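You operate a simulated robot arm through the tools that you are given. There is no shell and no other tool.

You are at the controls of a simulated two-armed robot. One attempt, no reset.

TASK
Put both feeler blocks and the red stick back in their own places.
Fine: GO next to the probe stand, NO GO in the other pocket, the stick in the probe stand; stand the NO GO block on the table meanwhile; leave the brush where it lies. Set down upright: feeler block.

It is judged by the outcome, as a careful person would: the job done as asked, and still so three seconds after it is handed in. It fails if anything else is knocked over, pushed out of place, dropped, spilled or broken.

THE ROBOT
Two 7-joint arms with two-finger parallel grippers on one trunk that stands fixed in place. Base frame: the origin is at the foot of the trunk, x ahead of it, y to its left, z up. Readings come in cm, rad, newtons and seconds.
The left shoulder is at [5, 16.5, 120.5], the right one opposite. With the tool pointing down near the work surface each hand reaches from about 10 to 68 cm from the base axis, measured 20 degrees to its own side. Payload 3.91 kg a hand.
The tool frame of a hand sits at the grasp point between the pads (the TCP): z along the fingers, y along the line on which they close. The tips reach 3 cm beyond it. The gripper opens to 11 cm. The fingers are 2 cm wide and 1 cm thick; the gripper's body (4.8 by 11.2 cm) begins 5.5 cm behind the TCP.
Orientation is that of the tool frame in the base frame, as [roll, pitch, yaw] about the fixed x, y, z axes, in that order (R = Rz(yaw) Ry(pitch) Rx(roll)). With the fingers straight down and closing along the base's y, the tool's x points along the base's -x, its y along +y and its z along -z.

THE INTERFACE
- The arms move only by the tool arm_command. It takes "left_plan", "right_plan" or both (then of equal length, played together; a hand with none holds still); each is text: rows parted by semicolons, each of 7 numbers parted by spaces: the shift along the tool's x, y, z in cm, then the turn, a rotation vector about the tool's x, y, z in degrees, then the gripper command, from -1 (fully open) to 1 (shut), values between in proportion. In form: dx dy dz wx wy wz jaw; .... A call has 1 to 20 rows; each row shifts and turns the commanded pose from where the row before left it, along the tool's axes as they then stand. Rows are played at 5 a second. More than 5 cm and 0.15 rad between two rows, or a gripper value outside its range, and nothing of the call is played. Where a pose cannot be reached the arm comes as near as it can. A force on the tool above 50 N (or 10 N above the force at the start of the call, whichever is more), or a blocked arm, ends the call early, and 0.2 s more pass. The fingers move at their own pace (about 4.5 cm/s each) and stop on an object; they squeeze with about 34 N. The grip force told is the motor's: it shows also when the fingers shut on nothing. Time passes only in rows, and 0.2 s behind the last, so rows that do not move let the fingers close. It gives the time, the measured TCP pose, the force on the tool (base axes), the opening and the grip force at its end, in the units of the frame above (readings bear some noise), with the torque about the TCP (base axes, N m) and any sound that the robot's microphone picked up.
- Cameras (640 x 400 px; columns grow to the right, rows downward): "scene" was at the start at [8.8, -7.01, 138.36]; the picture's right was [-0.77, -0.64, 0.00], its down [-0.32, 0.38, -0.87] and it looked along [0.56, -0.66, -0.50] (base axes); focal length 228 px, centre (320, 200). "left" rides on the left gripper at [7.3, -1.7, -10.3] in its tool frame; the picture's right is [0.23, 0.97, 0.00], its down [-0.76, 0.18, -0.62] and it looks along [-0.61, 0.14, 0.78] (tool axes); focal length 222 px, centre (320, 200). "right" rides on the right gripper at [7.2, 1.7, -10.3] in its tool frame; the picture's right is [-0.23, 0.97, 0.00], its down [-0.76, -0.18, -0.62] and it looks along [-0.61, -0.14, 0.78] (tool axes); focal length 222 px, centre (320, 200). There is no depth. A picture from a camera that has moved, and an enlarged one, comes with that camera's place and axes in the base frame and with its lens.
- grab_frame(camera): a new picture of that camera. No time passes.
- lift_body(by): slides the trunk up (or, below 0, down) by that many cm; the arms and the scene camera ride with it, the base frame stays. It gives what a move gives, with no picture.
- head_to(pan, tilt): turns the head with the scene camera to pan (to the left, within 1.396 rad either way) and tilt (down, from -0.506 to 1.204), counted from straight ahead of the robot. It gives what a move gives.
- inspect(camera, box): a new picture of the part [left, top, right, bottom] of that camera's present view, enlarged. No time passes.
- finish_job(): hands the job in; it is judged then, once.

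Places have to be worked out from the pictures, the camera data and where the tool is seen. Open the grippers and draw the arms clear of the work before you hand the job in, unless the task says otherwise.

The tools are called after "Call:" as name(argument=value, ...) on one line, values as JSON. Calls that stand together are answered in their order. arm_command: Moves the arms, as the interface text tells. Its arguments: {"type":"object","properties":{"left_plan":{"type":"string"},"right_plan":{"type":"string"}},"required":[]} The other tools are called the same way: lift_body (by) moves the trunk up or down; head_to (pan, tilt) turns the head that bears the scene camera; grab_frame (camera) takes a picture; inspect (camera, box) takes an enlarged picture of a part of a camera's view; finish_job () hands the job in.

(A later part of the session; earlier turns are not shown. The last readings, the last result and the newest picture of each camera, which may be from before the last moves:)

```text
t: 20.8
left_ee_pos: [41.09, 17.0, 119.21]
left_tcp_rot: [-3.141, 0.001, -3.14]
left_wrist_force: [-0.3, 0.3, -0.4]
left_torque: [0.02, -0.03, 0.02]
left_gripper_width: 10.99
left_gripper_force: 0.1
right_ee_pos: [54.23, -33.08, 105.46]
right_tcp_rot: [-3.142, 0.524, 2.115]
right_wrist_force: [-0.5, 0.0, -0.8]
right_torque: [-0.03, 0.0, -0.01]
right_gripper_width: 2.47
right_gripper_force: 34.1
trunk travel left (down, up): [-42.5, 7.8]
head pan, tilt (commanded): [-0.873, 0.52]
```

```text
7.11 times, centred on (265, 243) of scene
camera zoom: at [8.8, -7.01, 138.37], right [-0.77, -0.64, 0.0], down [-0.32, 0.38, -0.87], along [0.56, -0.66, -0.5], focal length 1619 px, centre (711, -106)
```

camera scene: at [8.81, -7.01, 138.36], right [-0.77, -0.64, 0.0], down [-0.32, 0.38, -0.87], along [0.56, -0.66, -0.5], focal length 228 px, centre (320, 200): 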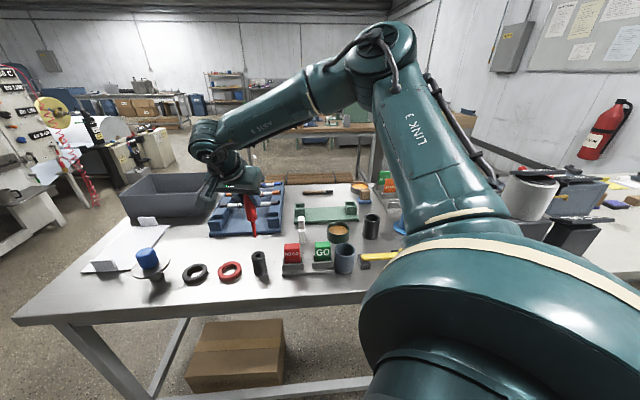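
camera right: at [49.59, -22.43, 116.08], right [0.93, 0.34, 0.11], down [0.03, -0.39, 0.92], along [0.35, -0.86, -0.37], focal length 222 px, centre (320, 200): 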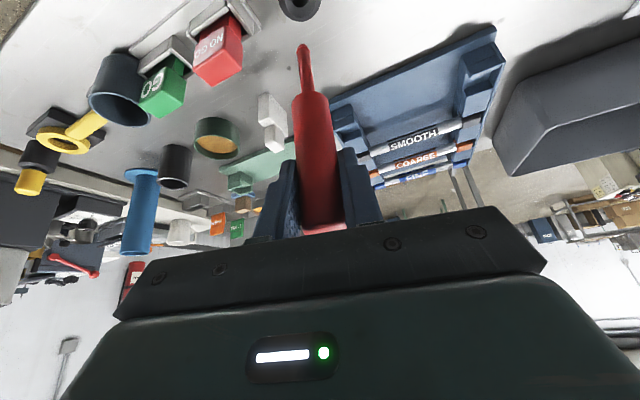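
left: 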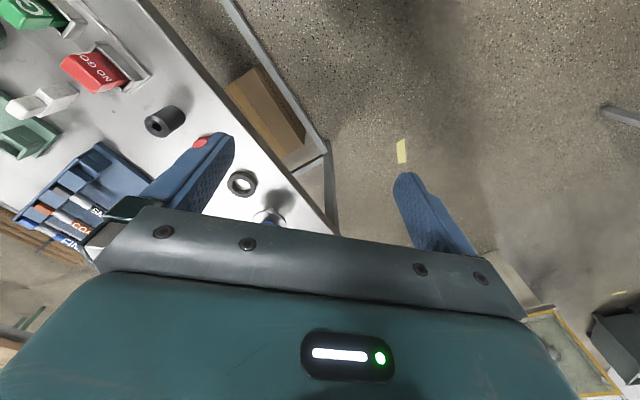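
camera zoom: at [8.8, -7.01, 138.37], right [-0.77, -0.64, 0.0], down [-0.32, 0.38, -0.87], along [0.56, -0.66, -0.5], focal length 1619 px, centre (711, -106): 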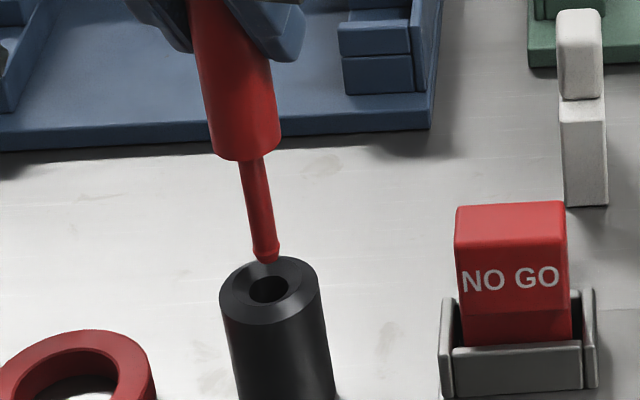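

Pin tip is now just above the bore, within ~0.15 cm. I apply a tiny correction and lower 6 cm into the stand, watching the force.

Call:
arm_command(right_plan="0.404 0.061 0.6325 0 0 0 1; 0.404 0.061 0.6325 0 0 0 1; 0.376 0 0.649 0 0 0 1; 0.376 0 0.649 0 0 0 1; 0.376 0 0.649 0 0 0 1; 0.376 0 0.649 0 0 0 1; 0.376 0 0.649 0 0 0 1; 0.376 0 0.649 0 0 0 1; 0 0 0 0 0 0 1")

Call:
inspect(camera="right", box=[240, 0, 400, 100])

Call:
inspect(camera="scene", box=[220, 215, 310, 281])

```text
t: 22.8
left_ee_pos: [40.98, 17.01, 119.19]
left_tcp_rot: [3.141, 0.0, -3.139]
left_wrist_force: [-0.5, 0.5, 0.1]
left_torque: [0.01, 0.0, 0.0]
left_gripper_width: 11.04
left_gripper_force: 0.1
right_ee_pos: [54.41, -33.21, 99.28]
right_tcp_rot: [3.141, 0.523, 2.114]
right_wrist_force: [0.2, -0.4, -0.6]
right_torque: [-0.02, 0.01, -0.01]
right_gripper_width: 2.51
right_gripper_force: 34.4
trunk travel left (down, up): [-42.5, 7.8]
head pan, tilt (commanded): [-0.873, 0.52]
```

```text
4.00 times, centred on (320, 50) of right
camera zoom: at [49.96, -22.5, 104.68], right [0.93, 0.34, 0.11], down [0.03, -0.39, 0.92], along [0.35, -0.86, -0.37], focal length 888 px, centre (320, 800)
```

zoom: 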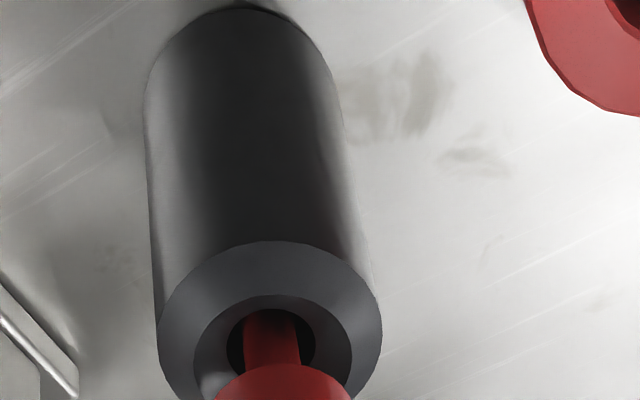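

```text
6.06 times, centred on (265, 248) of scene
camera zoom: at [8.81, -7.01, 138.36], right [-0.77, -0.64, 0.0], down [-0.32, 0.38, -0.87], along [0.56, -0.66, -0.5], focal length 1380 px, centre (653, -91)
```

zoom: 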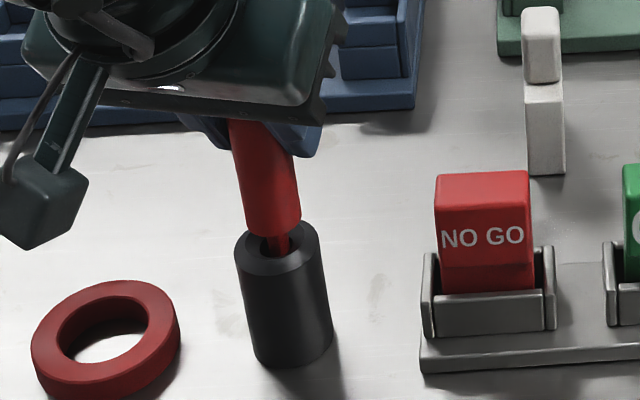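

The pin is inside the bore with no contact force; the handle shoulder is about 0.8 cm above the stand. I lower in small steps, watching the force.

Call:
arm_command(right_plan="0.1 0 0.173 0 0 0 1; 0.1 0 0.173 0 0 0 1; 0.1 0 0.173 0 0 0 1; 0 0 0 0 0 0 1")

Call:
inspect(camera="scene", box=[220, 215, 310, 281])

```text
t: 23.8
left_ee_pos: [41.04, 17.01, 119.19]
left_tcp_rot: [3.141, 0.0, -3.141]
left_wrist_force: [-0.7, -0.2, 0.6]
left_torque: [0.01, 0.02, -0.03]
left_gripper_width: 10.98
left_gripper_force: 0.0
right_ee_pos: [54.36, -33.18, 98.77]
right_tcp_rot: [-3.141, 0.525, 2.115]
right_wrist_force: [0.3, -0.8, -0.3]
right_torque: [0.01, 0.01, -0.02]
right_gripper_width: 2.51
right_gripper_force: 34.1
trunk travel left (down, up): [-42.5, 7.8]
head pan, tilt (commanded): [-0.873, 0.52]
```

```text
6.06 times, centred on (265, 248) of scene
camera zoom: at [8.81, -7.01, 138.36], right [-0.77, -0.64, 0.0], down [-0.32, 0.38, -0.87], along [0.56, -0.66, -0.5], focal length 1380 px, centre (653, -91)
```

zoom: 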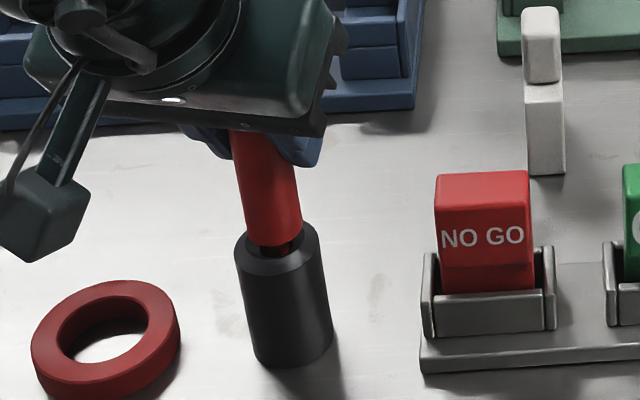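

A small gap remains. I keep lowering in 0.1 cm steps.

Call:
arm_command(right_plan="0.05 0 0.0865 0 0 0 1; 0.05 0 0.0865 0 0 0 1; 0.05 0 0.0865 0 0 0 1; 0 0 0 0 0 0 1")

Call:
inspect(camera="scene", box=[240, 235, 290, 271])

Call:
inspect(camera="right", box=[260, 40, 380, 115])

```text
t: 24.8
left_ee_pos: [40.93, 17.04, 119.38]
left_tcp_rot: [-3.141, 0.001, -3.139]
left_wrist_force: [-0.5, 0.0, -0.2]
left_torque: [0.0, -0.02, 0.0]
left_gripper_width: 10.98
left_gripper_force: 0.1
right_ee_pos: [54.25, -32.96, 98.64]
right_tcp_rot: [3.139, 0.529, 2.116]
right_wrist_force: [0.7, 0.6, 9.3]
right_torque: [-0.06, 0.01, 0.0]
right_gripper_width: 2.48
right_gripper_force: 33.8
trunk travel left (down, up): [-42.5, 7.8]
head pan, tilt (commanded): [-0.873, 0.52]
```

```text
11.11 times, centred on (265, 253) of scene
camera zoom: at [8.7, -6.95, 138.39], right [-0.77, -0.64, 0.0], down [-0.32, 0.38, -0.87], along [0.56, -0.67, -0.5], focal length 2530 px, centre (931, -389)
```

zoom: 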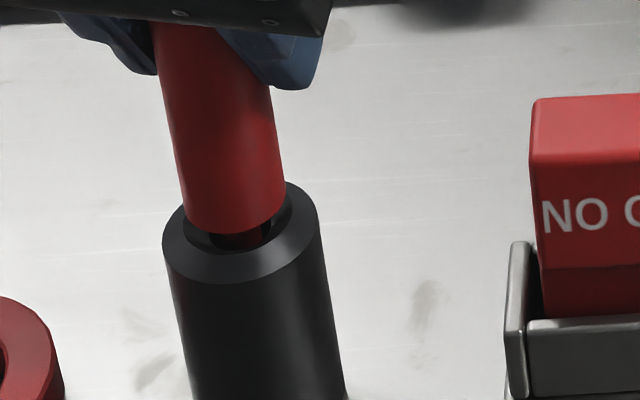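

```text
5.33 times, centred on (320, 78) of right
camera zoom: at [49.89, -22.35, 104.05], right [0.93, 0.34, 0.12], down [0.03, -0.39, 0.92], along [0.36, -0.86, -0.37], focal length 1185 px, centre (320, 853)
```

zoom: 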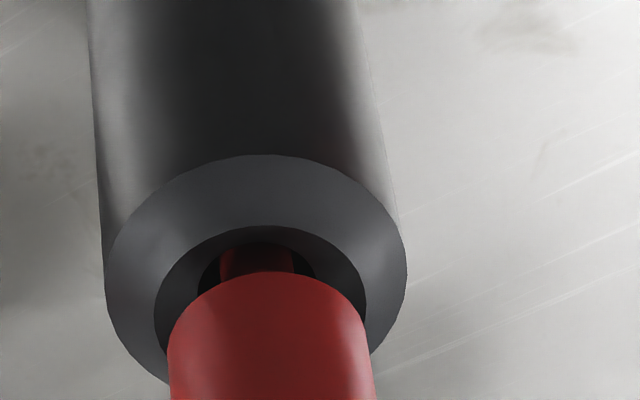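

Contact at ~9 N: the stick is bottomed in the stand. I release by opening the fingers in place.

Call:
arm_command(right_plan="0 0 0 0 0 0 0.4; 0 0 0 0 0 0 0; 0 0 0 0 0 0 -0.3; 0 0 0 0 0 0 -0.6; 0 0 0 0 0 0 -1; 0 0 0 0 0 0 -1; 0 0 0 0 0 0 -1; 0 0 0 0 0 0 -1")

Call:
inspect(camera="scene", box=[220, 205, 310, 271])

Call:
grab_frame(camera="right")

```text
t: 26.6
left_ee_pos: [41.09, 17.03, 119.18]
left_tcp_rot: [3.141, 0.0, -3.141]
left_wrist_force: [-1.2, 0.2, 0.3]
left_torque: [0.02, -0.04, 0.02]
left_gripper_width: 11.02
left_gripper_force: 0.0
right_ee_pos: [54.29, -33.13, 98.64]
right_tcp_rot: [-3.141, 0.523, 2.115]
right_wrist_force: [0.2, -0.4, 0.4]
right_torque: [-0.01, 0.02, -0.03]
right_gripper_width: 10.98
right_gripper_force: 0.1
trunk travel left (down, up): [-42.5, 7.8]
head pan, tilt (commanded): [-0.873, 0.52]
```

```text
6.06 times, centred on (265, 238) of scene
camera zoom: at [8.81, -7.01, 138.36], right [-0.77, -0.64, 0.0], down [-0.32, 0.38, -0.87], along [0.56, -0.66, -0.5], focal length 1380 px, centre (653, -30)
```

zoom: 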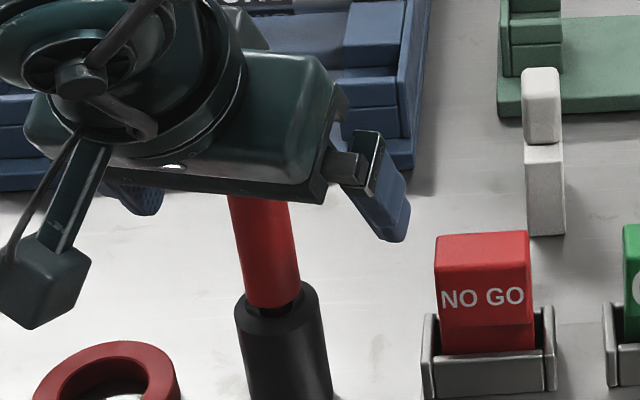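

```text
taken
camera right: at [49.91, -22.4, 103.89], right [0.93, 0.34, 0.11], down [0.03, -0.39, 0.92], along [0.35, -0.86, -0.37], focal length 222 px, centre (320, 200)
```

right: 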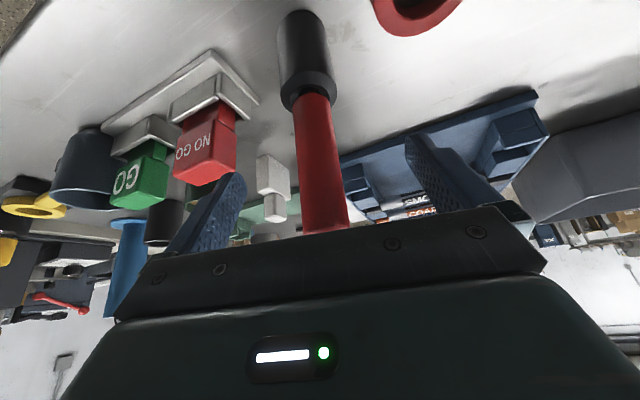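

The stick stands by itself in the stand. I withdraw straight up 14 cm and check.

Call:
arm_command(right_plan="-0.5 0 -0.865 0 0 0 -1; -1 0 -1.73 0 0 0 -1; -1 0 -1.73 0 0 0 -1; -1 0 -1.73 0 0 0 -1; -1 0 -1.73 0 0 0 -1; -1 0 -1.73 0 0 0 -1; -1 0 -1.73 0 0 0 -1; -0.75 0 -1.3 0 0 0 -1; 0 0 0 0 0 0 -1")

Call:
inspect(camera="scene", box=[220, 205, 360, 293])

Call:
inspect(camera="right", box=[60, 0, 380, 150])

```text
t: 28.6
left_ee_pos: [40.99, 16.92, 119.32]
left_tcp_rot: [-3.141, -0.002, -3.139]
left_wrist_force: [0.8, -0.5, -0.1]
left_torque: [-0.01, 0.01, 0.0]
left_gripper_width: 11.0
left_gripper_force: 0.0
right_ee_pos: [54.38, -33.07, 112.91]
right_tcp_rot: [3.141, 0.523, 2.116]
right_wrist_force: [0.1, -0.2, 1.0]
right_torque: [0.03, -0.02, -0.05]
right_gripper_width: 10.99
right_gripper_force: 0.1
trunk travel left (down, up): [-42.5, 7.8]
head pan, tilt (commanded): [-0.873, 0.52]
```

```text
4.55 times, centred on (290, 249) of scene
camera zoom: at [8.81, -7.01, 138.36], right [-0.77, -0.64, 0.0], down [-0.32, 0.38, -0.87], along [0.56, -0.66, -0.5], focal length 1035 px, centre (456, -23)
```

zoom: 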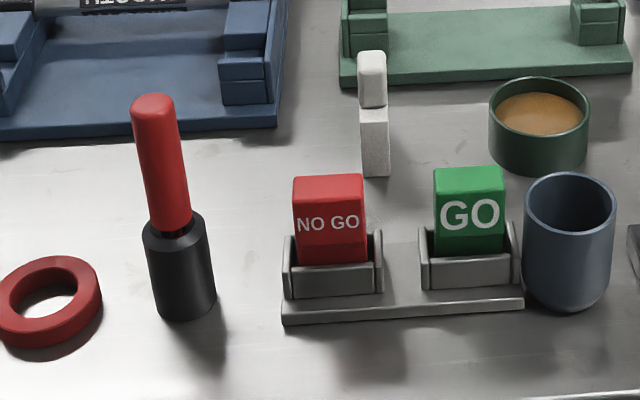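

```text
2.00 times, centred on (220, 75) of right
camera zoom: at [49.99, -22.41, 118.23], right [0.93, 0.34, 0.11], down [0.03, -0.39, 0.92], along [0.35, -0.86, -0.37], focal length 444 px, centre (520, 450)
```

zoom: 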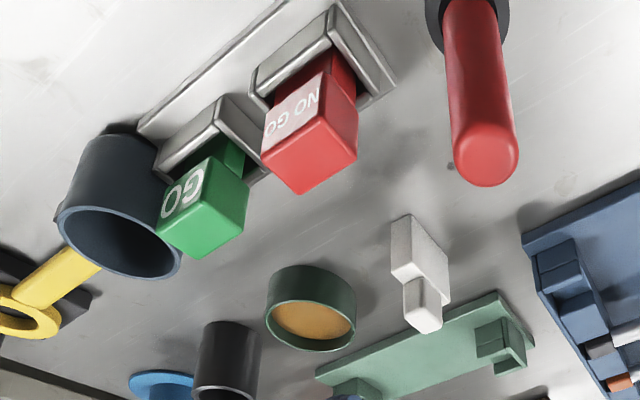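

The stick stands properly in the probe stand. Next, the blocks: their wide heads sit in the pockets about 4.4 × 2.3 cm, row direction ≈46°. I'll pull the hand back, set it pointing straight down, then yaw it so that it closes across the blocks' thickness.

Call:
arm_command(right_plan="1.2 -1.66 -0.46 0 0 0 -1; 1.2 -1.66 -0.46 0 0 0 -1; 1.2 -1.66 -0.46 0 0 0 -1; 1.2 -1.66 -0.46 0 0 0 -1; 1.2 -1.66 -0.46 0 0 0 -1; 0 0 0 0 7.5 0 -1; 0 0 0 0 7.5 0 -1; 0 0 0 0 7.5 0 -1; 0 0 0 0 7.5 0 -1; 0 0 0 0 0 -8.1 -1; 0 0 0 0 0 -8.1 -1; 0 0 0 0 0 -8.1 -1; 0 0 0 0 0 -8.1 -1; 0 0 0 0 0 -8.1 -1; 0 0 0 0 0 -8.1 -1; 0 0 0 0 0 -8.1 -1; 0 0 0 0 0 0 -1")

Call:
grab_frame(camera="right")

Call:
grab_frame(camera="scene")

```text
t: 32.2
left_ee_pos: [41.0, 16.94, 119.33]
left_tcp_rot: [3.141, -0.001, -3.14]
left_wrist_force: [-0.3, 0.1, 0.8]
left_torque: [-0.01, 0.02, -0.01]
left_gripper_width: 11.01
left_gripper_force: 0.1
right_ee_pos: [43.87, -31.86, 112.03]
right_tcp_rot: [3.142, -0.001, 3.109]
right_wrist_force: [-0.1, -0.2, -0.3]
right_torque: [0.02, 0.04, -0.03]
right_gripper_width: 11.01
right_gripper_force: 0.0
trunk travel left (down, up): [-42.5, 7.8]
head pan, tilt (commanded): [-0.873, 0.52]
```

```text
taken
camera right: at [36.86, -29.95, 122.4], right [0.26, 0.97, 0.0], down [0.76, -0.2, 0.62], along [0.6, -0.16, -0.78], focal length 222 px, centre (320, 200)
```

right: 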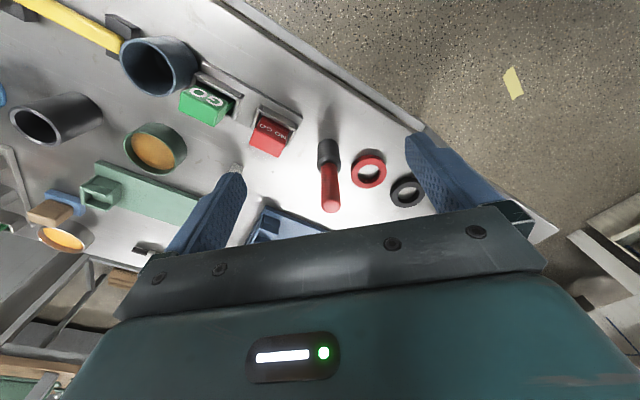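

```text
taken
camera scene: at [8.8, -7.01, 138.36], right [-0.77, -0.64, 0.0], down [-0.32, 0.38, -0.87], along [0.56, -0.66, -0.5], focal length 228 px, centre (320, 200)
```

scene: 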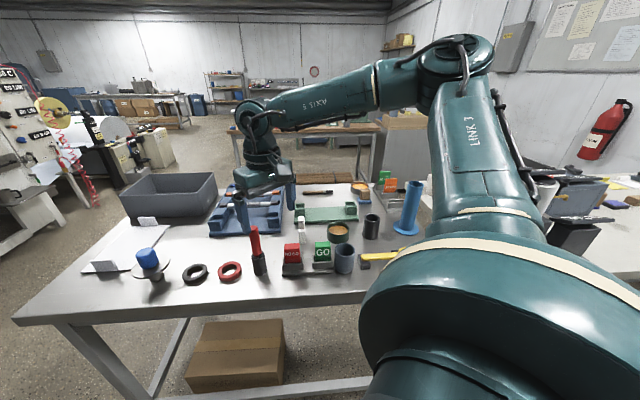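

The hand is straight down at (43.9,-31.9,112). I zoom in on the rack to measure blocks and pockets precisely.

Call:
inspect(camera="right", box=[160, 60, 320, 160])

Call:
inspect(camera="scene", box=[270, 225, 370, 287])

```text
4.00 times, centred on (240, 110) of right
camera zoom: at [36.86, -29.95, 122.4], right [0.26, 0.97, 0.0], down [0.76, -0.2, 0.62], along [0.6, -0.16, -0.78], focal length 888 px, centre (640, 560)
```

zoom: 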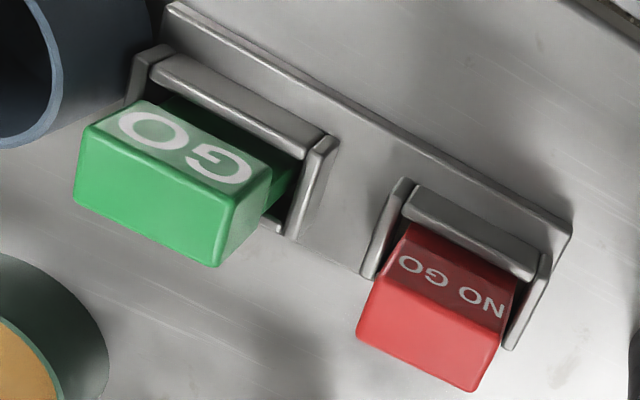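

```text
6.40 times, centred on (320, 256) of scene
camera zoom: at [8.8, -7.01, 138.36], right [-0.77, -0.64, 0.0], down [-0.32, 0.38, -0.87], along [0.56, -0.66, -0.5], focal length 1457 px, centre (320, -158)
```

zoom: 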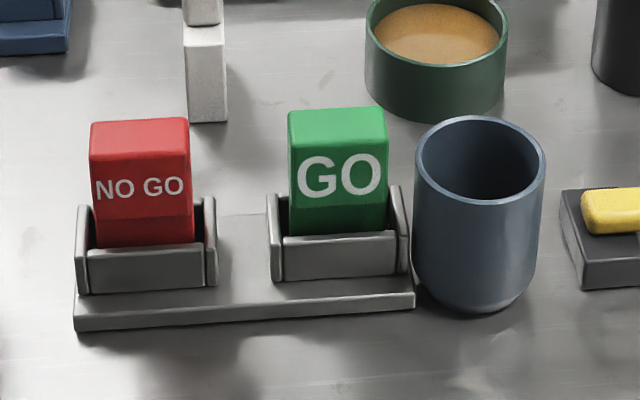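

Measured: NO GO top centre (47.5,-40.4), GO (41.2,-46.8), tops z≈93.9, about 4.4 × 2.35 cm, row at 45°. I yaw the hand to close across the thickness and move above NO GO at z≈104.

Call:
arm_command(right_plan="0 0 0 0 0 -7.85 -1; 0 0 0 0 0 -7.85 -1; 0 0 0 0 0 -7.85 -1; 0 0 0 0 0 -7.85 -1; 0 0 0 0 0 -7.85 -1; 0 0 0 0 0 -7.85 -1; 0.7 -1.726 1.6 0 0 0 -1; 0.7 -1.726 1.6 0 0 0 -1; 0.7 -1.726 1.6 0 0 0 -1; 0.7 -1.726 1.6 0 0 0 -1; 0.7 -1.726 1.6 0 0 0 -1; 0 0 0 0 0 0 -1")

Call:
grab_frame(camera="right")

Call:
inspect(camera="scene", box=[220, 180, 380, 280])

```text
t: 34.8
left_ee_pos: [41.01, 17.09, 119.27]
left_tcp_rot: [3.139, 0.0, -3.14]
left_wrist_force: [-0.5, -0.2, 0.4]
left_torque: [0.0, -0.01, 0.02]
left_gripper_width: 10.99
left_gripper_force: 0.1
right_ee_pos: [39.01, -27.68, 103.64]
right_tcp_rot: [-3.14, -0.001, -2.358]
right_wrist_force: [0.5, 0.3, 0.3]
right_torque: [-0.04, 0.03, 0.02]
right_gripper_width: 11.02
right_gripper_force: 0.1
right hand out of reach, approached as far as the arm can: row 5, 6, 7, 8, 9, 10, 11
trunk travel left (down, up): [-42.5, 7.8]
head pan, tilt (commanded): [-0.873, 0.52]
```

```text
taken
camera right: at [32.76, -31.46, 113.97], right [-0.53, 0.85, 0.0], down [0.66, 0.41, 0.62], along [0.53, 0.33, -0.78], focal length 222 px, centre (320, 200)
```

right: 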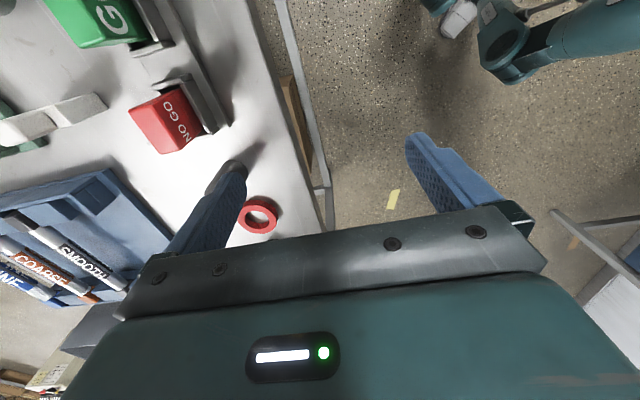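

```text
4.00 times, centred on (300, 230) of scene
camera zoom: at [8.8, -7.0, 138.37], right [-0.77, -0.64, 0.0], down [-0.32, 0.38, -0.87], along [0.56, -0.66, -0.5], focal length 911 px, centre (400, 80)
```

zoom: 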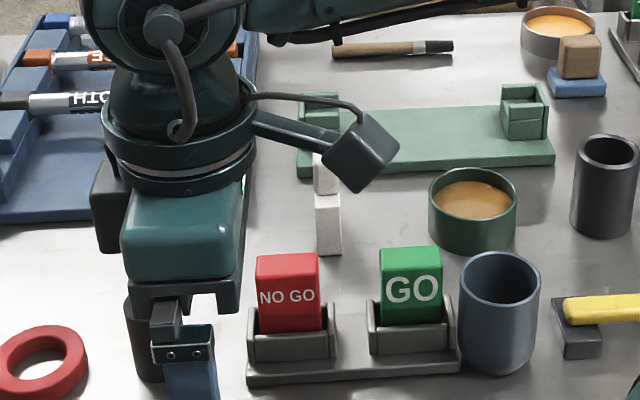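

The +45° yaw hits the arm's limit (the hand was held back at (39,-27.7,103.6), touching nothing). I'll use the opposite yaw (−135°) instead: raise and rotate back the other way.

Call:
arm_command(right_plan="0 0 -1.5 0 0 8.4 -1; 0 0 -1.5 0 0 8.4 -1; 0 0 -1.5 0 0 8.4 -1; 0 0 -1.5 0 0 8.4 -1; 0 0 -1.5 0 0 8.4 -1; 0 0 -1 0 0 8.4 -1; 0 0 0 0 0 8.4 -1; 0 0 0 0 0 8.4 -1; 0 0 0 0 0 8.4 -1; 0 0 0 0 0 8.4 -1; 0 0 0 0 0 8.4 -1; 0 0 0 0 0 8.4 -1; 0 0 0 0 0 8.4 -1; 0 0 0 0 0 8.4 -1; 0 0 0 0 0 8.4 -1; 0 0 0 0 0 8.4 -1; 0 0 0 0 0 0 -1")

Call:
grab_frame(camera="scene")

```text
t: 38.4
left_ee_pos: [41.02, 17.02, 119.31]
left_tcp_rot: [-3.14, 0.001, -3.142]
left_wrist_force: [0.6, -0.6, 0.8]
left_torque: [-0.02, 0.01, 0.0]
left_gripper_width: 10.99
left_gripper_force: 0.1
right_ee_pos: [39.04, -27.42, 112.19]
right_tcp_rot: [3.141, 0.0, 1.58]
right_wrist_force: [0.1, -0.1, -0.6]
right_torque: [-0.03, 0.02, 0.0]
right_gripper_width: 11.0
right_gripper_force: 0.0
trunk travel left (down, up): [-42.5, 7.8]
head pan, tilt (commanded): [-0.873, 0.52]
```

```text
taken
camera scene: at [8.81, -7.01, 138.36], right [-0.77, -0.64, 0.0], down [-0.32, 0.38, -0.87], along [0.56, -0.66, -0.5], focal length 228 px, centre (320, 200)
```

scene: 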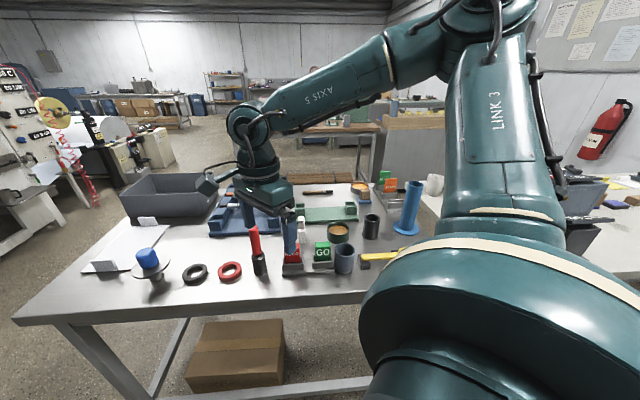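

Yaw is −89.5° with no trouble. I continue to −134.8° and add a 15° tilt that keeps the wrist camera away from the stick.

Call:
arm_command(right_plan="0 0 0 0 0 7.55 -1; 0 0 0 0 0 7.55 -1; 0 0 0 0 0 7.55 -1; 0 0 0 0 0 7.55 -1; 0 0 0 0 0 7.55 -1; 0 0 0 0 0 7.55 -1; 0 0 0 0 7.5 0 -1; 0 0 0 0 7.5 0 -1; 0 0 0 0 0 0 -1")

Call:
grab_frame(camera="scene")

Call:
grab_frame(camera="right")

```text
t: 40.4
left_ee_pos: [41.05, 17.03, 119.26]
left_tcp_rot: [-3.141, 0.0, -3.141]
left_wrist_force: [0.4, 0.0, -0.3]
left_torque: [-0.01, -0.02, -0.04]
left_gripper_width: 10.99
left_gripper_force: 0.0
right_ee_pos: [39.06, -27.47, 112.2]
right_tcp_rot: [3.141, -0.263, 0.791]
right_wrist_force: [-0.5, -0.2, 0.6]
right_torque: [0.0, 0.02, 0.01]
right_gripper_width: 11.02
right_gripper_force: 0.0
trunk travel left (down, up): [-42.5, 7.8]
head pan, tilt (commanded): [-0.873, 0.52]
```

```text
taken
camera scene: at [8.81, -6.99, 138.36], right [-0.77, -0.64, 0.0], down [-0.32, 0.38, -0.87], along [0.56, -0.67, -0.5], focal length 228 px, centre (320, 200)
```

scene: 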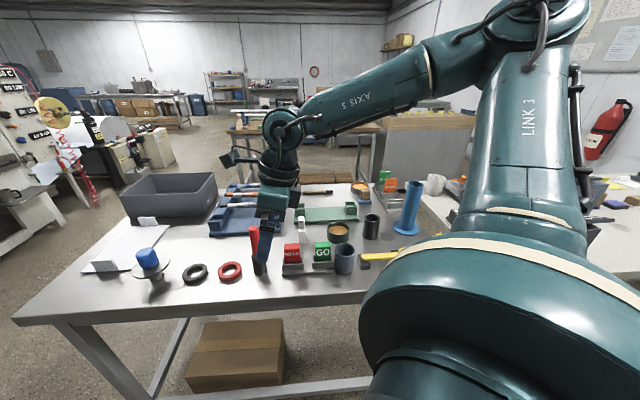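

```text
taken
camera right: at [43.34, -25.56, 124.06], right [0.54, -0.84, -0.06], down [-0.76, -0.51, 0.4], along [-0.37, -0.17, -0.91], focal length 222 px, centre (320, 200)
```

right: 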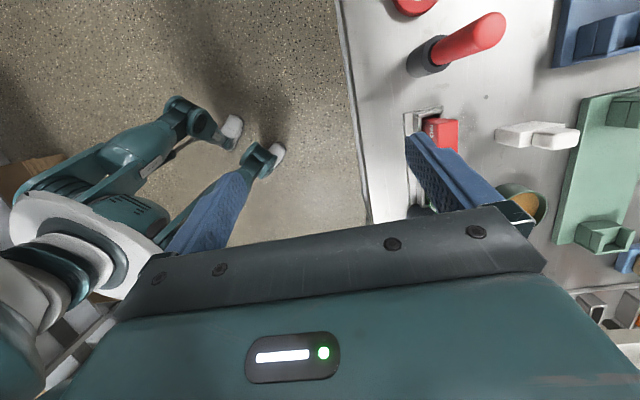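

The hand now has the right yaw with the tilt, camera clear of the stick. I move to above NO GO at (47.5,-40.4,105).

Call:
arm_command(right_plan="-0.835 2.52 1.018 0 0 0 -1; -0.835 2.52 1.018 0 0 0 -1; -0.835 2.52 1.018 0 0 0 -1; -0.835 2.52 1.018 0 0 0 -1; -0.835 2.52 1.018 0 0 0 -1; -0.835 2.52 1.018 0 0 0 -1; 0 0 0 0 0 0 -1")

Call:
grab_frame(camera="right")

Call:
inspect(camera="scene", box=[220, 180, 380, 280])

```text
t: 42.0
left_ee_pos: [41.09, 17.0, 119.38]
left_tcp_rot: [3.141, 0.0, -3.141]
left_wrist_force: [-1.0, 0.2, 0.6]
left_torque: [0.03, -0.01, 0.03]
left_gripper_width: 11.02
left_gripper_force: 0.0
right_ee_pos: [47.82, -40.36, 105.03]
right_tcp_rot: [3.14, -0.263, 0.792]
right_wrist_force: [-0.2, -0.1, -0.3]
right_torque: [0.01, 0.0, -0.02]
right_gripper_width: 11.01
right_gripper_force: 0.1
trunk travel left (down, up): [-42.5, 7.8]
head pan, tilt (commanded): [-0.873, 0.52]
```

```text
taken
camera right: at [52.04, -38.41, 116.91], right [0.54, -0.84, -0.06], down [-0.76, -0.51, 0.4], along [-0.37, -0.17, -0.91], focal length 222 px, centre (320, 200)
```

right: 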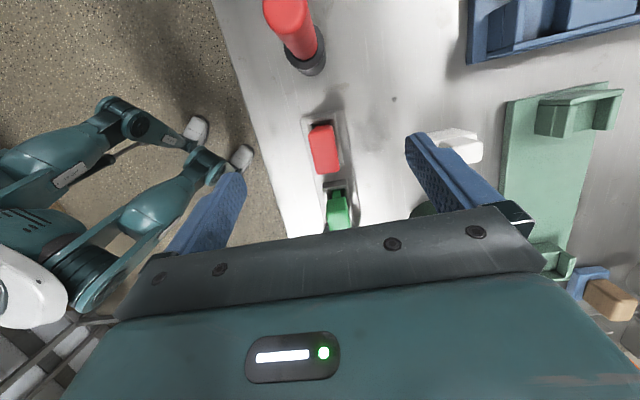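

```text
4.00 times, centred on (300, 230) of scene
camera zoom: at [8.79, -6.99, 138.37], right [-0.77, -0.64, 0.0], down [-0.32, 0.38, -0.87], along [0.56, -0.67, -0.5], focal length 911 px, centre (400, 80)
```

zoom: 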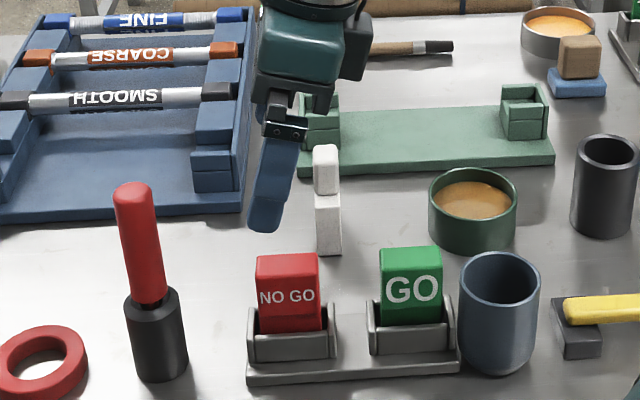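

I zoom in on the right camera to refine NO GO's centre relative to the fingers.

Call:
inspect(camera="right", box=[270, 100, 398, 180])

Call:
inspect(camera="right", box=[280, 150, 392, 220])

```text
5.00 times, centred on (334, 140) of right
camera zoom: at [52.04, -38.41, 116.91], right [0.54, -0.84, -0.06], down [-0.76, -0.51, 0.4], along [-0.37, -0.17, -0.91], focal length 1111 px, centre (250, 500)
```

zoom: 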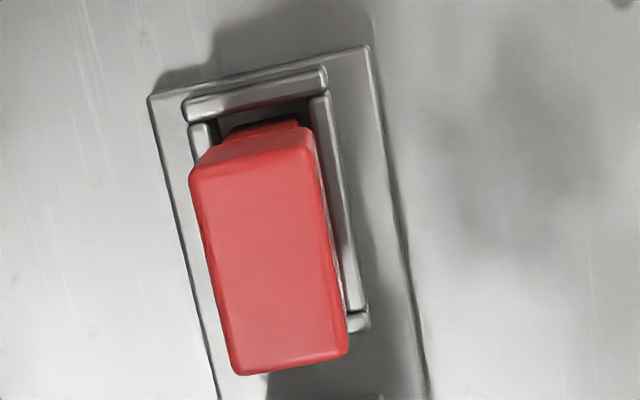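

```text
5.71 times, centred on (336, 185) of right
camera zoom: at [52.04, -38.41, 116.91], right [0.54, -0.84, -0.06], down [-0.76, -0.51, 0.4], along [-0.37, -0.17, -0.91], focal length 1269 px, centre (229, 286)
```

zoom: 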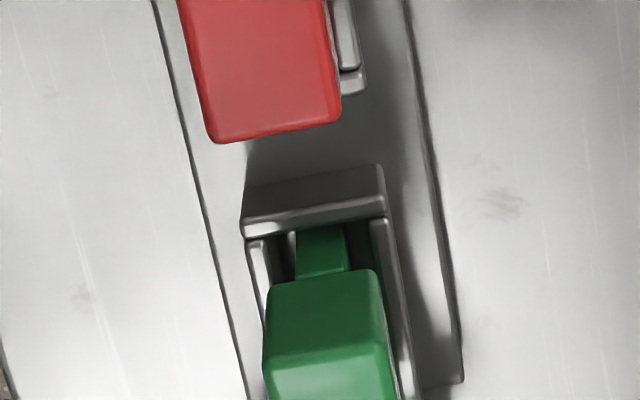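

NO GO centre refines to (47.4,-40.3), tongue-shaped underneath with a 2.4 cm-thick head (z 91–94). I shift ~0.25 cm and descend to z≈98, just above its top, then check centering.

Call:
arm_command(right_plan="-0.43 -0.047 1.344 0 0 0 -1; -0.43 -0.047 1.344 0 0 0 -1; -0.43 -0.047 1.344 0 0 0 -1; -0.43 -0.047 1.344 0 0 0 -1; -0.43 -0.047 1.344 0 0 0 -1; 0 0 0 0 0 0 -1")

Call:
grab_frame(camera="right")

Call:
inspect(camera="scene", box=[220, 190, 364, 280])

```text
t: 43.4
left_ee_pos: [41.0, 16.95, 119.18]
left_tcp_rot: [-3.141, 0.0, -3.138]
left_wrist_force: [0.1, 0.2, -1.3]
left_torque: [-0.01, 0.01, -0.02]
left_gripper_width: 10.99
left_gripper_force: 0.0
right_ee_pos: [47.32, -40.53, 97.96]
right_tcp_rot: [3.141, -0.262, 0.793]
right_wrist_force: [-0.5, -0.6, 0.3]
right_torque: [0.05, 0.0, 0.0]
right_gripper_width: 11.0
right_gripper_force: 0.0
trunk travel left (down, up): [-42.5, 7.8]
head pan, tilt (commanded): [-0.873, 0.52]
```

```text
taken
camera right: at [51.58, -38.6, 109.84], right [0.54, -0.84, -0.06], down [-0.76, -0.51, 0.4], along [-0.37, -0.17, -0.91], focal length 222 px, centre (320, 200)
```

right: 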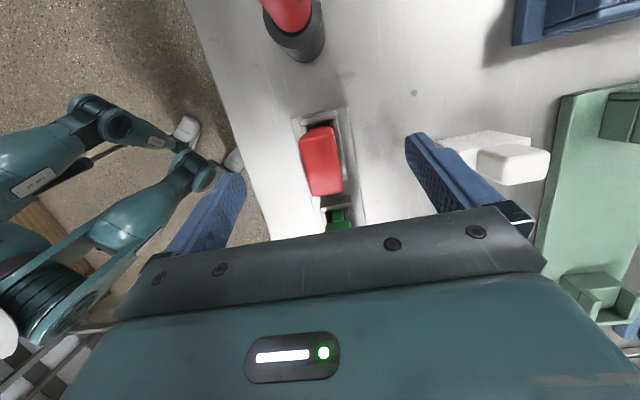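

```text
4.44 times, centred on (292, 235) of scene
camera zoom: at [8.8, -7.0, 138.37], right [-0.77, -0.64, 0.0], down [-0.32, 0.38, -0.87], along [0.56, -0.66, -0.5], focal length 1012 px, centre (444, 44)
```

zoom: 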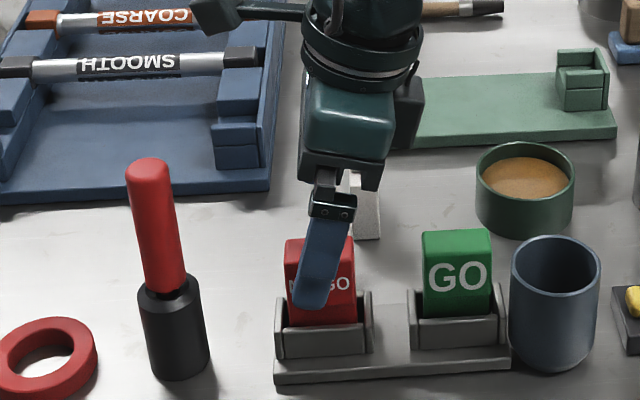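

I zoom to check the block's centering between the fingers.

Call:
inspect(camera="right", box=[230, 90, 422, 210])

```text
3.33 times, centred on (326, 150) of right
camera zoom: at [51.58, -38.6, 109.84], right [0.54, -0.84, -0.06], down [-0.76, -0.51, 0.4], along [-0.37, -0.17, -0.91], focal length 740 px, centre (300, 367)
```

zoom: 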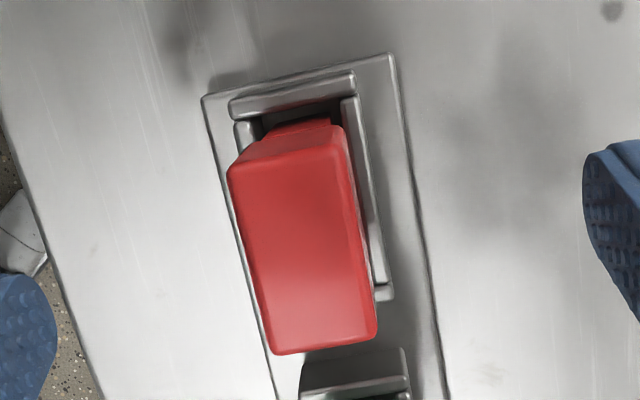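

Centred across the thickness to within 0.05 cm. I descend so the pads straddle the head (TCP z≈92.8).

Call:
arm_command(right_plan="-0.232 0 1.014 0 0 0 -1; -0.232 0 1.014 0 0 0 -1; -0.232 0 1.014 0 0 0 -1; -0.232 0 1.014 0 0 0 -1; -0.232 0 1.014 0 0 0 -1; 0 0 0 0 0 0 -1")

Call:
grab_frame(camera="right")

Call:
inspect(camera="scene", box=[230, 200, 358, 280])

```text
t: 44.8
left_ee_pos: [41.06, 17.0, 119.18]
left_tcp_rot: [3.142, 0.0, -3.141]
left_wrist_force: [0.4, -0.3, -0.8]
left_torque: [0.0, 0.01, 0.02]
left_gripper_width: 10.97
left_gripper_force: 0.0
right_ee_pos: [47.4, -40.26, 92.96]
right_tcp_rot: [3.141, -0.262, 0.792]
right_wrist_force: [0.2, 0.0, 0.5]
right_torque: [0.02, -0.01, -0.01]
right_gripper_width: 11.0
right_gripper_force: 0.2
trunk travel left (down, up): [-42.5, 7.8]
head pan, tilt (commanded): [-0.873, 0.52]
```

```text
taken
camera right: at [51.72, -38.28, 104.73], right [0.54, -0.84, -0.06], down [-0.76, -0.51, 0.4], along [-0.37, -0.17, -0.91], focal length 222 px, centre (320, 200)
```

right: 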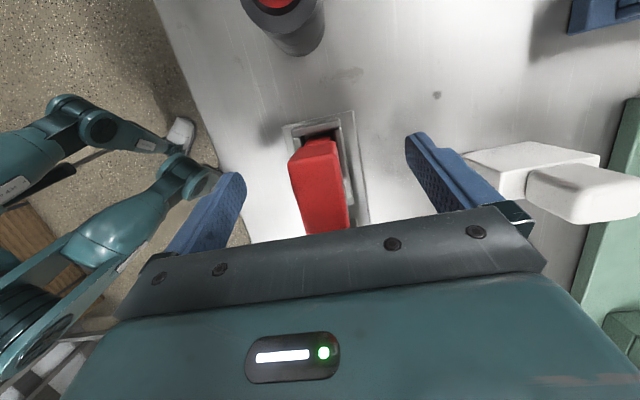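

```text
5.00 times, centred on (294, 240) of scene
camera zoom: at [8.8, -7.0, 138.37], right [-0.77, -0.64, 0.0], down [-0.32, 0.38, -0.87], along [0.56, -0.66, -0.5], focal length 1138 px, centre (450, 0)
```

zoom: 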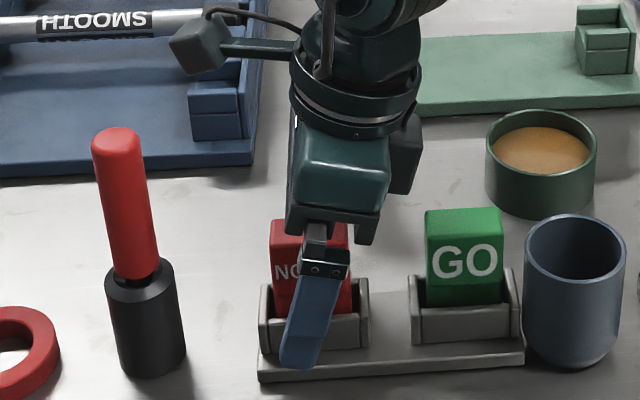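

The fingers straddle the NO GO head. I close gently.

Call:
arm_command(right_plan="0 0 0 0 0 0 -0.6; 0 0 0 0 0 0 -0.2; 0 0 0 0 0 0 0.1; 0 0 0 0 0 0 0.35; 0 0 0 0 0 0 0.55; 0 0 0 0 0 0 0.7; 0 0 0 0 0 0 1; 0 0 0 0 0 0 1; 0 0 0 0 0 0 1")

Call:
grab_frame(camera="right")

Call:
inspect(camera="scene", box=[230, 200, 358, 280])

```text
t: 46.8
left_ee_pos: [40.97, 16.98, 119.29]
left_tcp_rot: [3.141, 0.0, -3.14]
left_wrist_force: [0.5, -0.7, -0.7]
left_torque: [-0.01, 0.01, 0.01]
left_gripper_width: 11.02
left_gripper_force: 0.1
right_ee_pos: [47.43, -40.21, 92.98]
right_tcp_rot: [3.141, -0.262, 0.791]
right_wrist_force: [0.0, 0.4, 0.6]
right_torque: [-0.01, -0.03, -0.03]
right_gripper_width: 2.51
right_gripper_force: 33.9
trunk travel left (down, up): [-42.5, 7.8]
head pan, tilt (commanded): [-0.873, 0.52]
```

```text
taken
camera right: at [51.72, -38.29, 104.73], right [0.54, -0.84, -0.06], down [-0.76, -0.51, 0.4], along [-0.37, -0.17, -0.91], focal length 222 px, centre (320, 200)
```

right: 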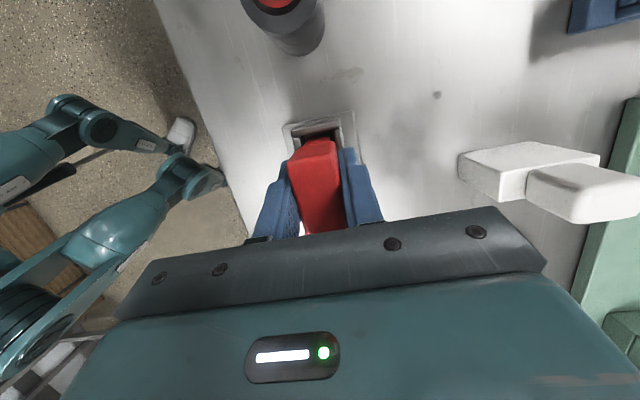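

```text
5.00 times, centred on (294, 240) of scene
camera zoom: at [8.81, -7.0, 138.36], right [-0.77, -0.64, 0.0], down [-0.32, 0.38, -0.87], along [0.56, -0.66, -0.5], focal length 1138 px, centre (450, 0)
```

zoom: 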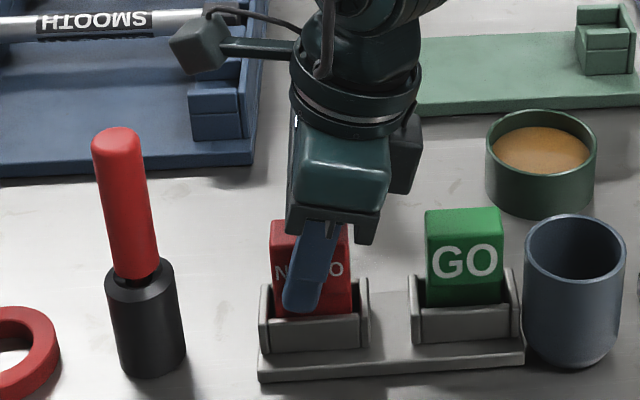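

NO GO is held (2.51 cm). I lift it straight up 9 cm and look at it.

Call:
arm_command(right_plan="0.13 0 -0.483 0 0 0 1; 0.13 0 -0.483 0 0 0 1; 0.26 0 -0.9656 0 0 0 1; 0.26 0 -0.9656 0 0 0 1; 0.26 0 -0.9656 0 0 0 1; 0.26 0 -0.9656 0 0 0 1; 0.26 0 -0.9656 0 0 0 1; 0.26 0 -0.9656 0 0 0 1; 0.26 0 -0.9656 0 0 0 1; 0.26 0 -0.9656 0 0 0 1; 0 0 0 0 0 0 1")

Call:
grab_frame(camera="right")

Call:
inspect(camera="scene", box=[230, 190, 374, 280])

```text
t: 49.2
left_ee_pos: [41.01, 16.91, 119.2]
left_tcp_rot: [-3.141, 0.001, -3.14]
left_wrist_force: [0.4, -0.4, -0.1]
left_torque: [0.02, 0.01, -0.03]
left_gripper_width: 11.0
left_gripper_force: 0.1
right_ee_pos: [47.45, -40.27, 101.76]
right_tcp_rot: [-3.141, -0.263, 0.789]
right_wrist_force: [0.5, -0.1, -1.7]
right_torque: [0.02, 0.02, 0.01]
right_gripper_width: 2.53
right_gripper_force: 33.9
trunk travel left (down, up): [-42.5, 7.8]
head pan, tilt (commanded): [-0.873, 0.52]
```

```text
taken
camera right: at [51.78, -38.37, 113.67], right [0.54, -0.84, -0.06], down [-0.76, -0.51, 0.4], along [-0.37, -0.17, -0.91], focal length 222 px, centre (320, 200)
```

right: 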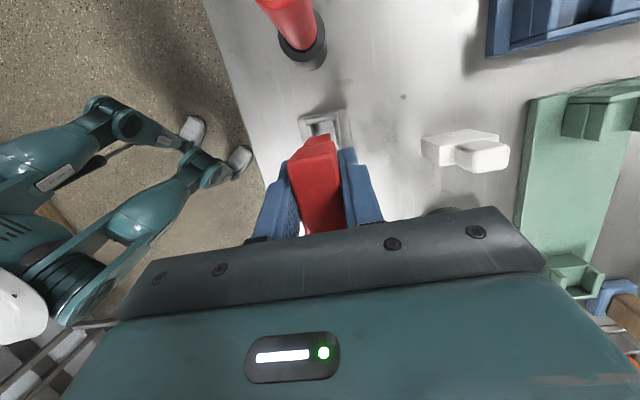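

```text
4.44 times, centred on (302, 235) of scene
camera zoom: at [8.82, -7.02, 138.36], right [-0.77, -0.64, 0.0], down [-0.32, 0.38, -0.87], along [0.56, -0.66, -0.5], focal length 1012 px, centre (400, 44)
```

zoom: 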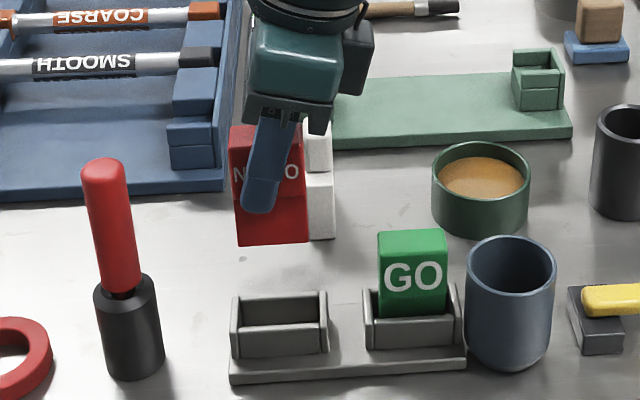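

NO GO is out; its bottom is ~6.65 cm below the TCP. I carry it to a free spot behind the rack near (55.8,-41.6).

Call:
arm_command(right_plan="0.6 0.86 0.16 0 0 0 1; 1.19 1.715 0.3215 0 0 0 1; 1.19 1.715 0.3215 0 0 0 1; 1.19 1.715 0.3215 0 0 0 1; 0.6 0.86 0.16 0 0 0 1; 0 0 0 0 0 0 1")

Call:
grab_frame(camera="right")

Call:
inspect(camera="scene", box=[220, 180, 380, 280])

```text
t: 50.6
left_ee_pos: [41.02, 17.04, 119.27]
left_tcp_rot: [3.142, -0.001, -3.141]
left_wrist_force: [0.4, 0.1, 0.8]
left_torque: [0.0, -0.06, 0.01]
left_gripper_width: 11.01
left_gripper_force: 0.1
right_ee_pos: [55.63, -41.68, 101.64]
right_tcp_rot: [3.141, -0.263, 0.791]
right_wrist_force: [-0.3, -0.2, -0.8]
right_torque: [0.0, -0.03, -0.03]
right_gripper_width: 2.53
right_gripper_force: 34.1
trunk travel left (down, up): [-42.5, 7.8]
head pan, tilt (commanded): [-0.873, 0.52]
```

```text
taken
camera right: at [59.99, -39.76, 113.56], right [0.54, -0.84, -0.06], down [-0.76, -0.51, 0.4], along [-0.37, -0.17, -0.91], focal length 222 px, centre (320, 200)
```

right: 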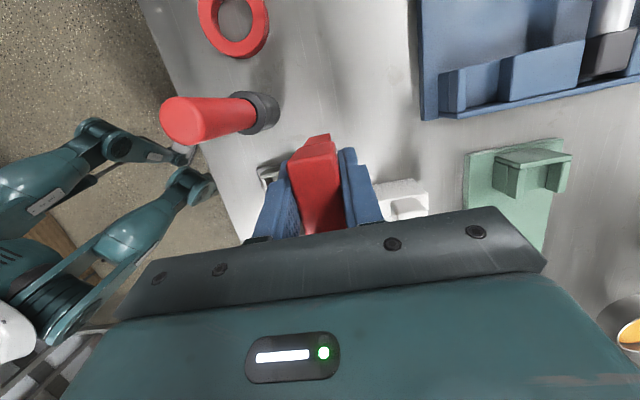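

```text
4.00 times, centred on (300, 230) of scene
camera zoom: at [8.81, -7.01, 138.36], right [-0.77, -0.64, 0.0], down [-0.32, 0.38, -0.87], along [0.56, -0.66, -0.5], focal length 911 px, centre (400, 80)
```

zoom: 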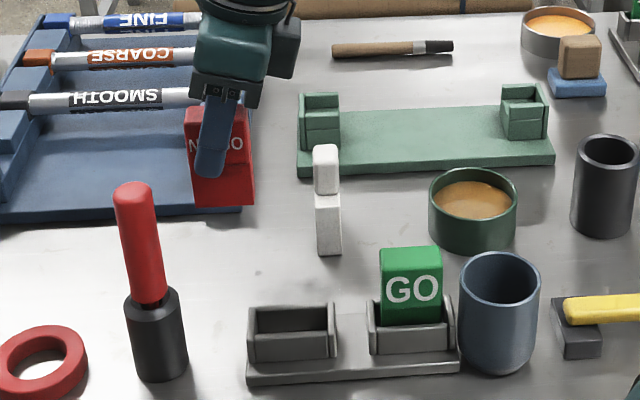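

The spot is clear and reachable. I lower NO GO to just above the table (TCP z≈92.3).

Call:
arm_command(right_plan="-0.344 0 1.277 0 0 0 1; -0.344 0 1.277 0 0 0 1; -0.344 0 1.277 0 0 0 1; -0.344 0 1.277 0 0 0 1; -0.344 0 1.277 0 0 0 1; -0.344 0 1.277 0 0 0 1; -0.344 0 1.277 0 0 0 1; 0 0 0 0 0 0 1")

Call:
grab_frame(camera="right")

Call:
inspect(camera="scene", box=[230, 210, 326, 270])

```text
t: 52.4
left_ee_pos: [40.94, 16.92, 119.31]
left_tcp_rot: [3.141, 0.0, -3.14]
left_wrist_force: [-0.3, 0.7, 0.7]
left_torque: [0.02, -0.02, 0.02]
left_gripper_width: 11.02
left_gripper_force: 0.0
right_ee_pos: [55.62, -41.67, 92.5]
right_tcp_rot: [3.141, -0.263, 0.79]
right_wrist_force: [0.2, -0.4, -0.6]
right_torque: [-0.03, 0.02, 0.05]
right_gripper_width: 2.54
right_gripper_force: 33.8
trunk travel left (down, up): [-42.5, 7.8]
head pan, tilt (commanded): [-0.873, 0.52]
```

```text
taken
camera right: at [59.95, -39.72, 104.36], right [0.54, -0.84, -0.06], down [-0.76, -0.51, 0.4], along [-0.37, -0.17, -0.91], focal length 222 px, centre (320, 200)
```

right: 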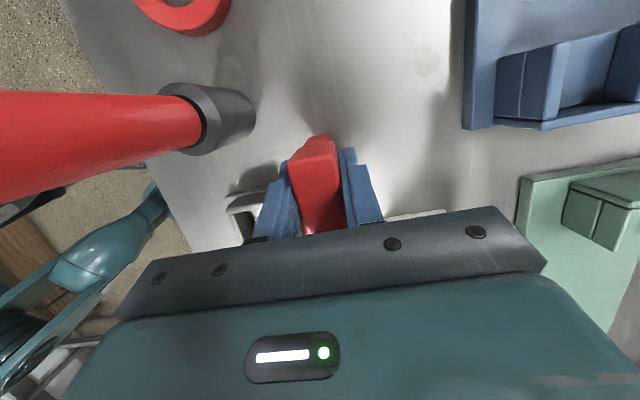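

```text
6.67 times, centred on (278, 240) of scene
camera zoom: at [8.8, -7.02, 138.36], right [-0.77, -0.64, 0.0], down [-0.32, 0.38, -0.87], along [0.56, -0.66, -0.5], focal length 1518 px, centre (600, -67)
```

zoom: 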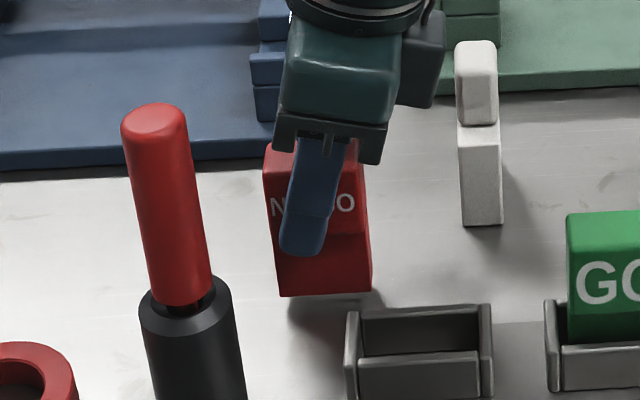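

Close to the table now. I lower 0.6 cm more and check the force.

Call:
arm_command(right_plan="-0.052 0 0.193 0 0 0 1; -0.052 0 0.193 0 0 0 1; -0.052 0 0.193 0 0 0 1; 0 0 0 0 0 0 1")

Call:
inspect(camera="scene", box=[255, 235, 303, 265])

```text
t: 53.4
left_ee_pos: [40.94, 16.88, 119.2]
left_tcp_rot: [3.142, 0.0, -3.14]
left_wrist_force: [-0.6, 0.2, -0.4]
left_torque: [-0.01, -0.01, 0.01]
left_gripper_width: 10.98
left_gripper_force: 0.2
right_ee_pos: [55.57, -41.73, 91.81]
right_tcp_rot: [-3.141, -0.261, 0.791]
right_wrist_force: [-0.6, 0.2, -0.4]
right_torque: [0.0, -0.02, 0.02]
right_gripper_width: 2.52
right_gripper_force: 33.8
trunk travel left (down, up): [-42.5, 7.8]
head pan, tilt (commanded): [-0.873, 0.52]
```

```text
13.33 times, centred on (279, 250) of scene
camera zoom: at [8.81, -7.01, 138.36], right [-0.77, -0.64, 0.0], down [-0.32, 0.38, -0.87], along [0.56, -0.66, -0.5], focal length 3036 px, centre (867, -467)
```

zoom: 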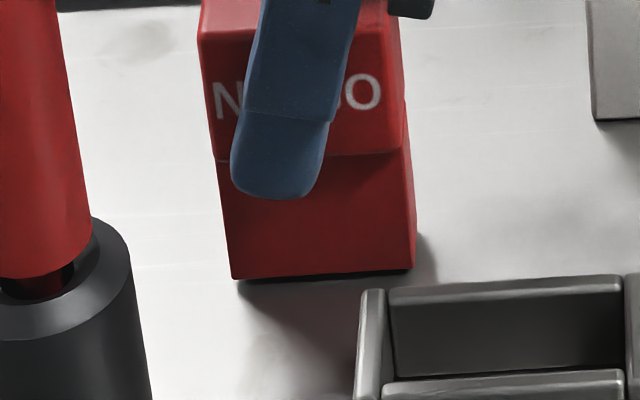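

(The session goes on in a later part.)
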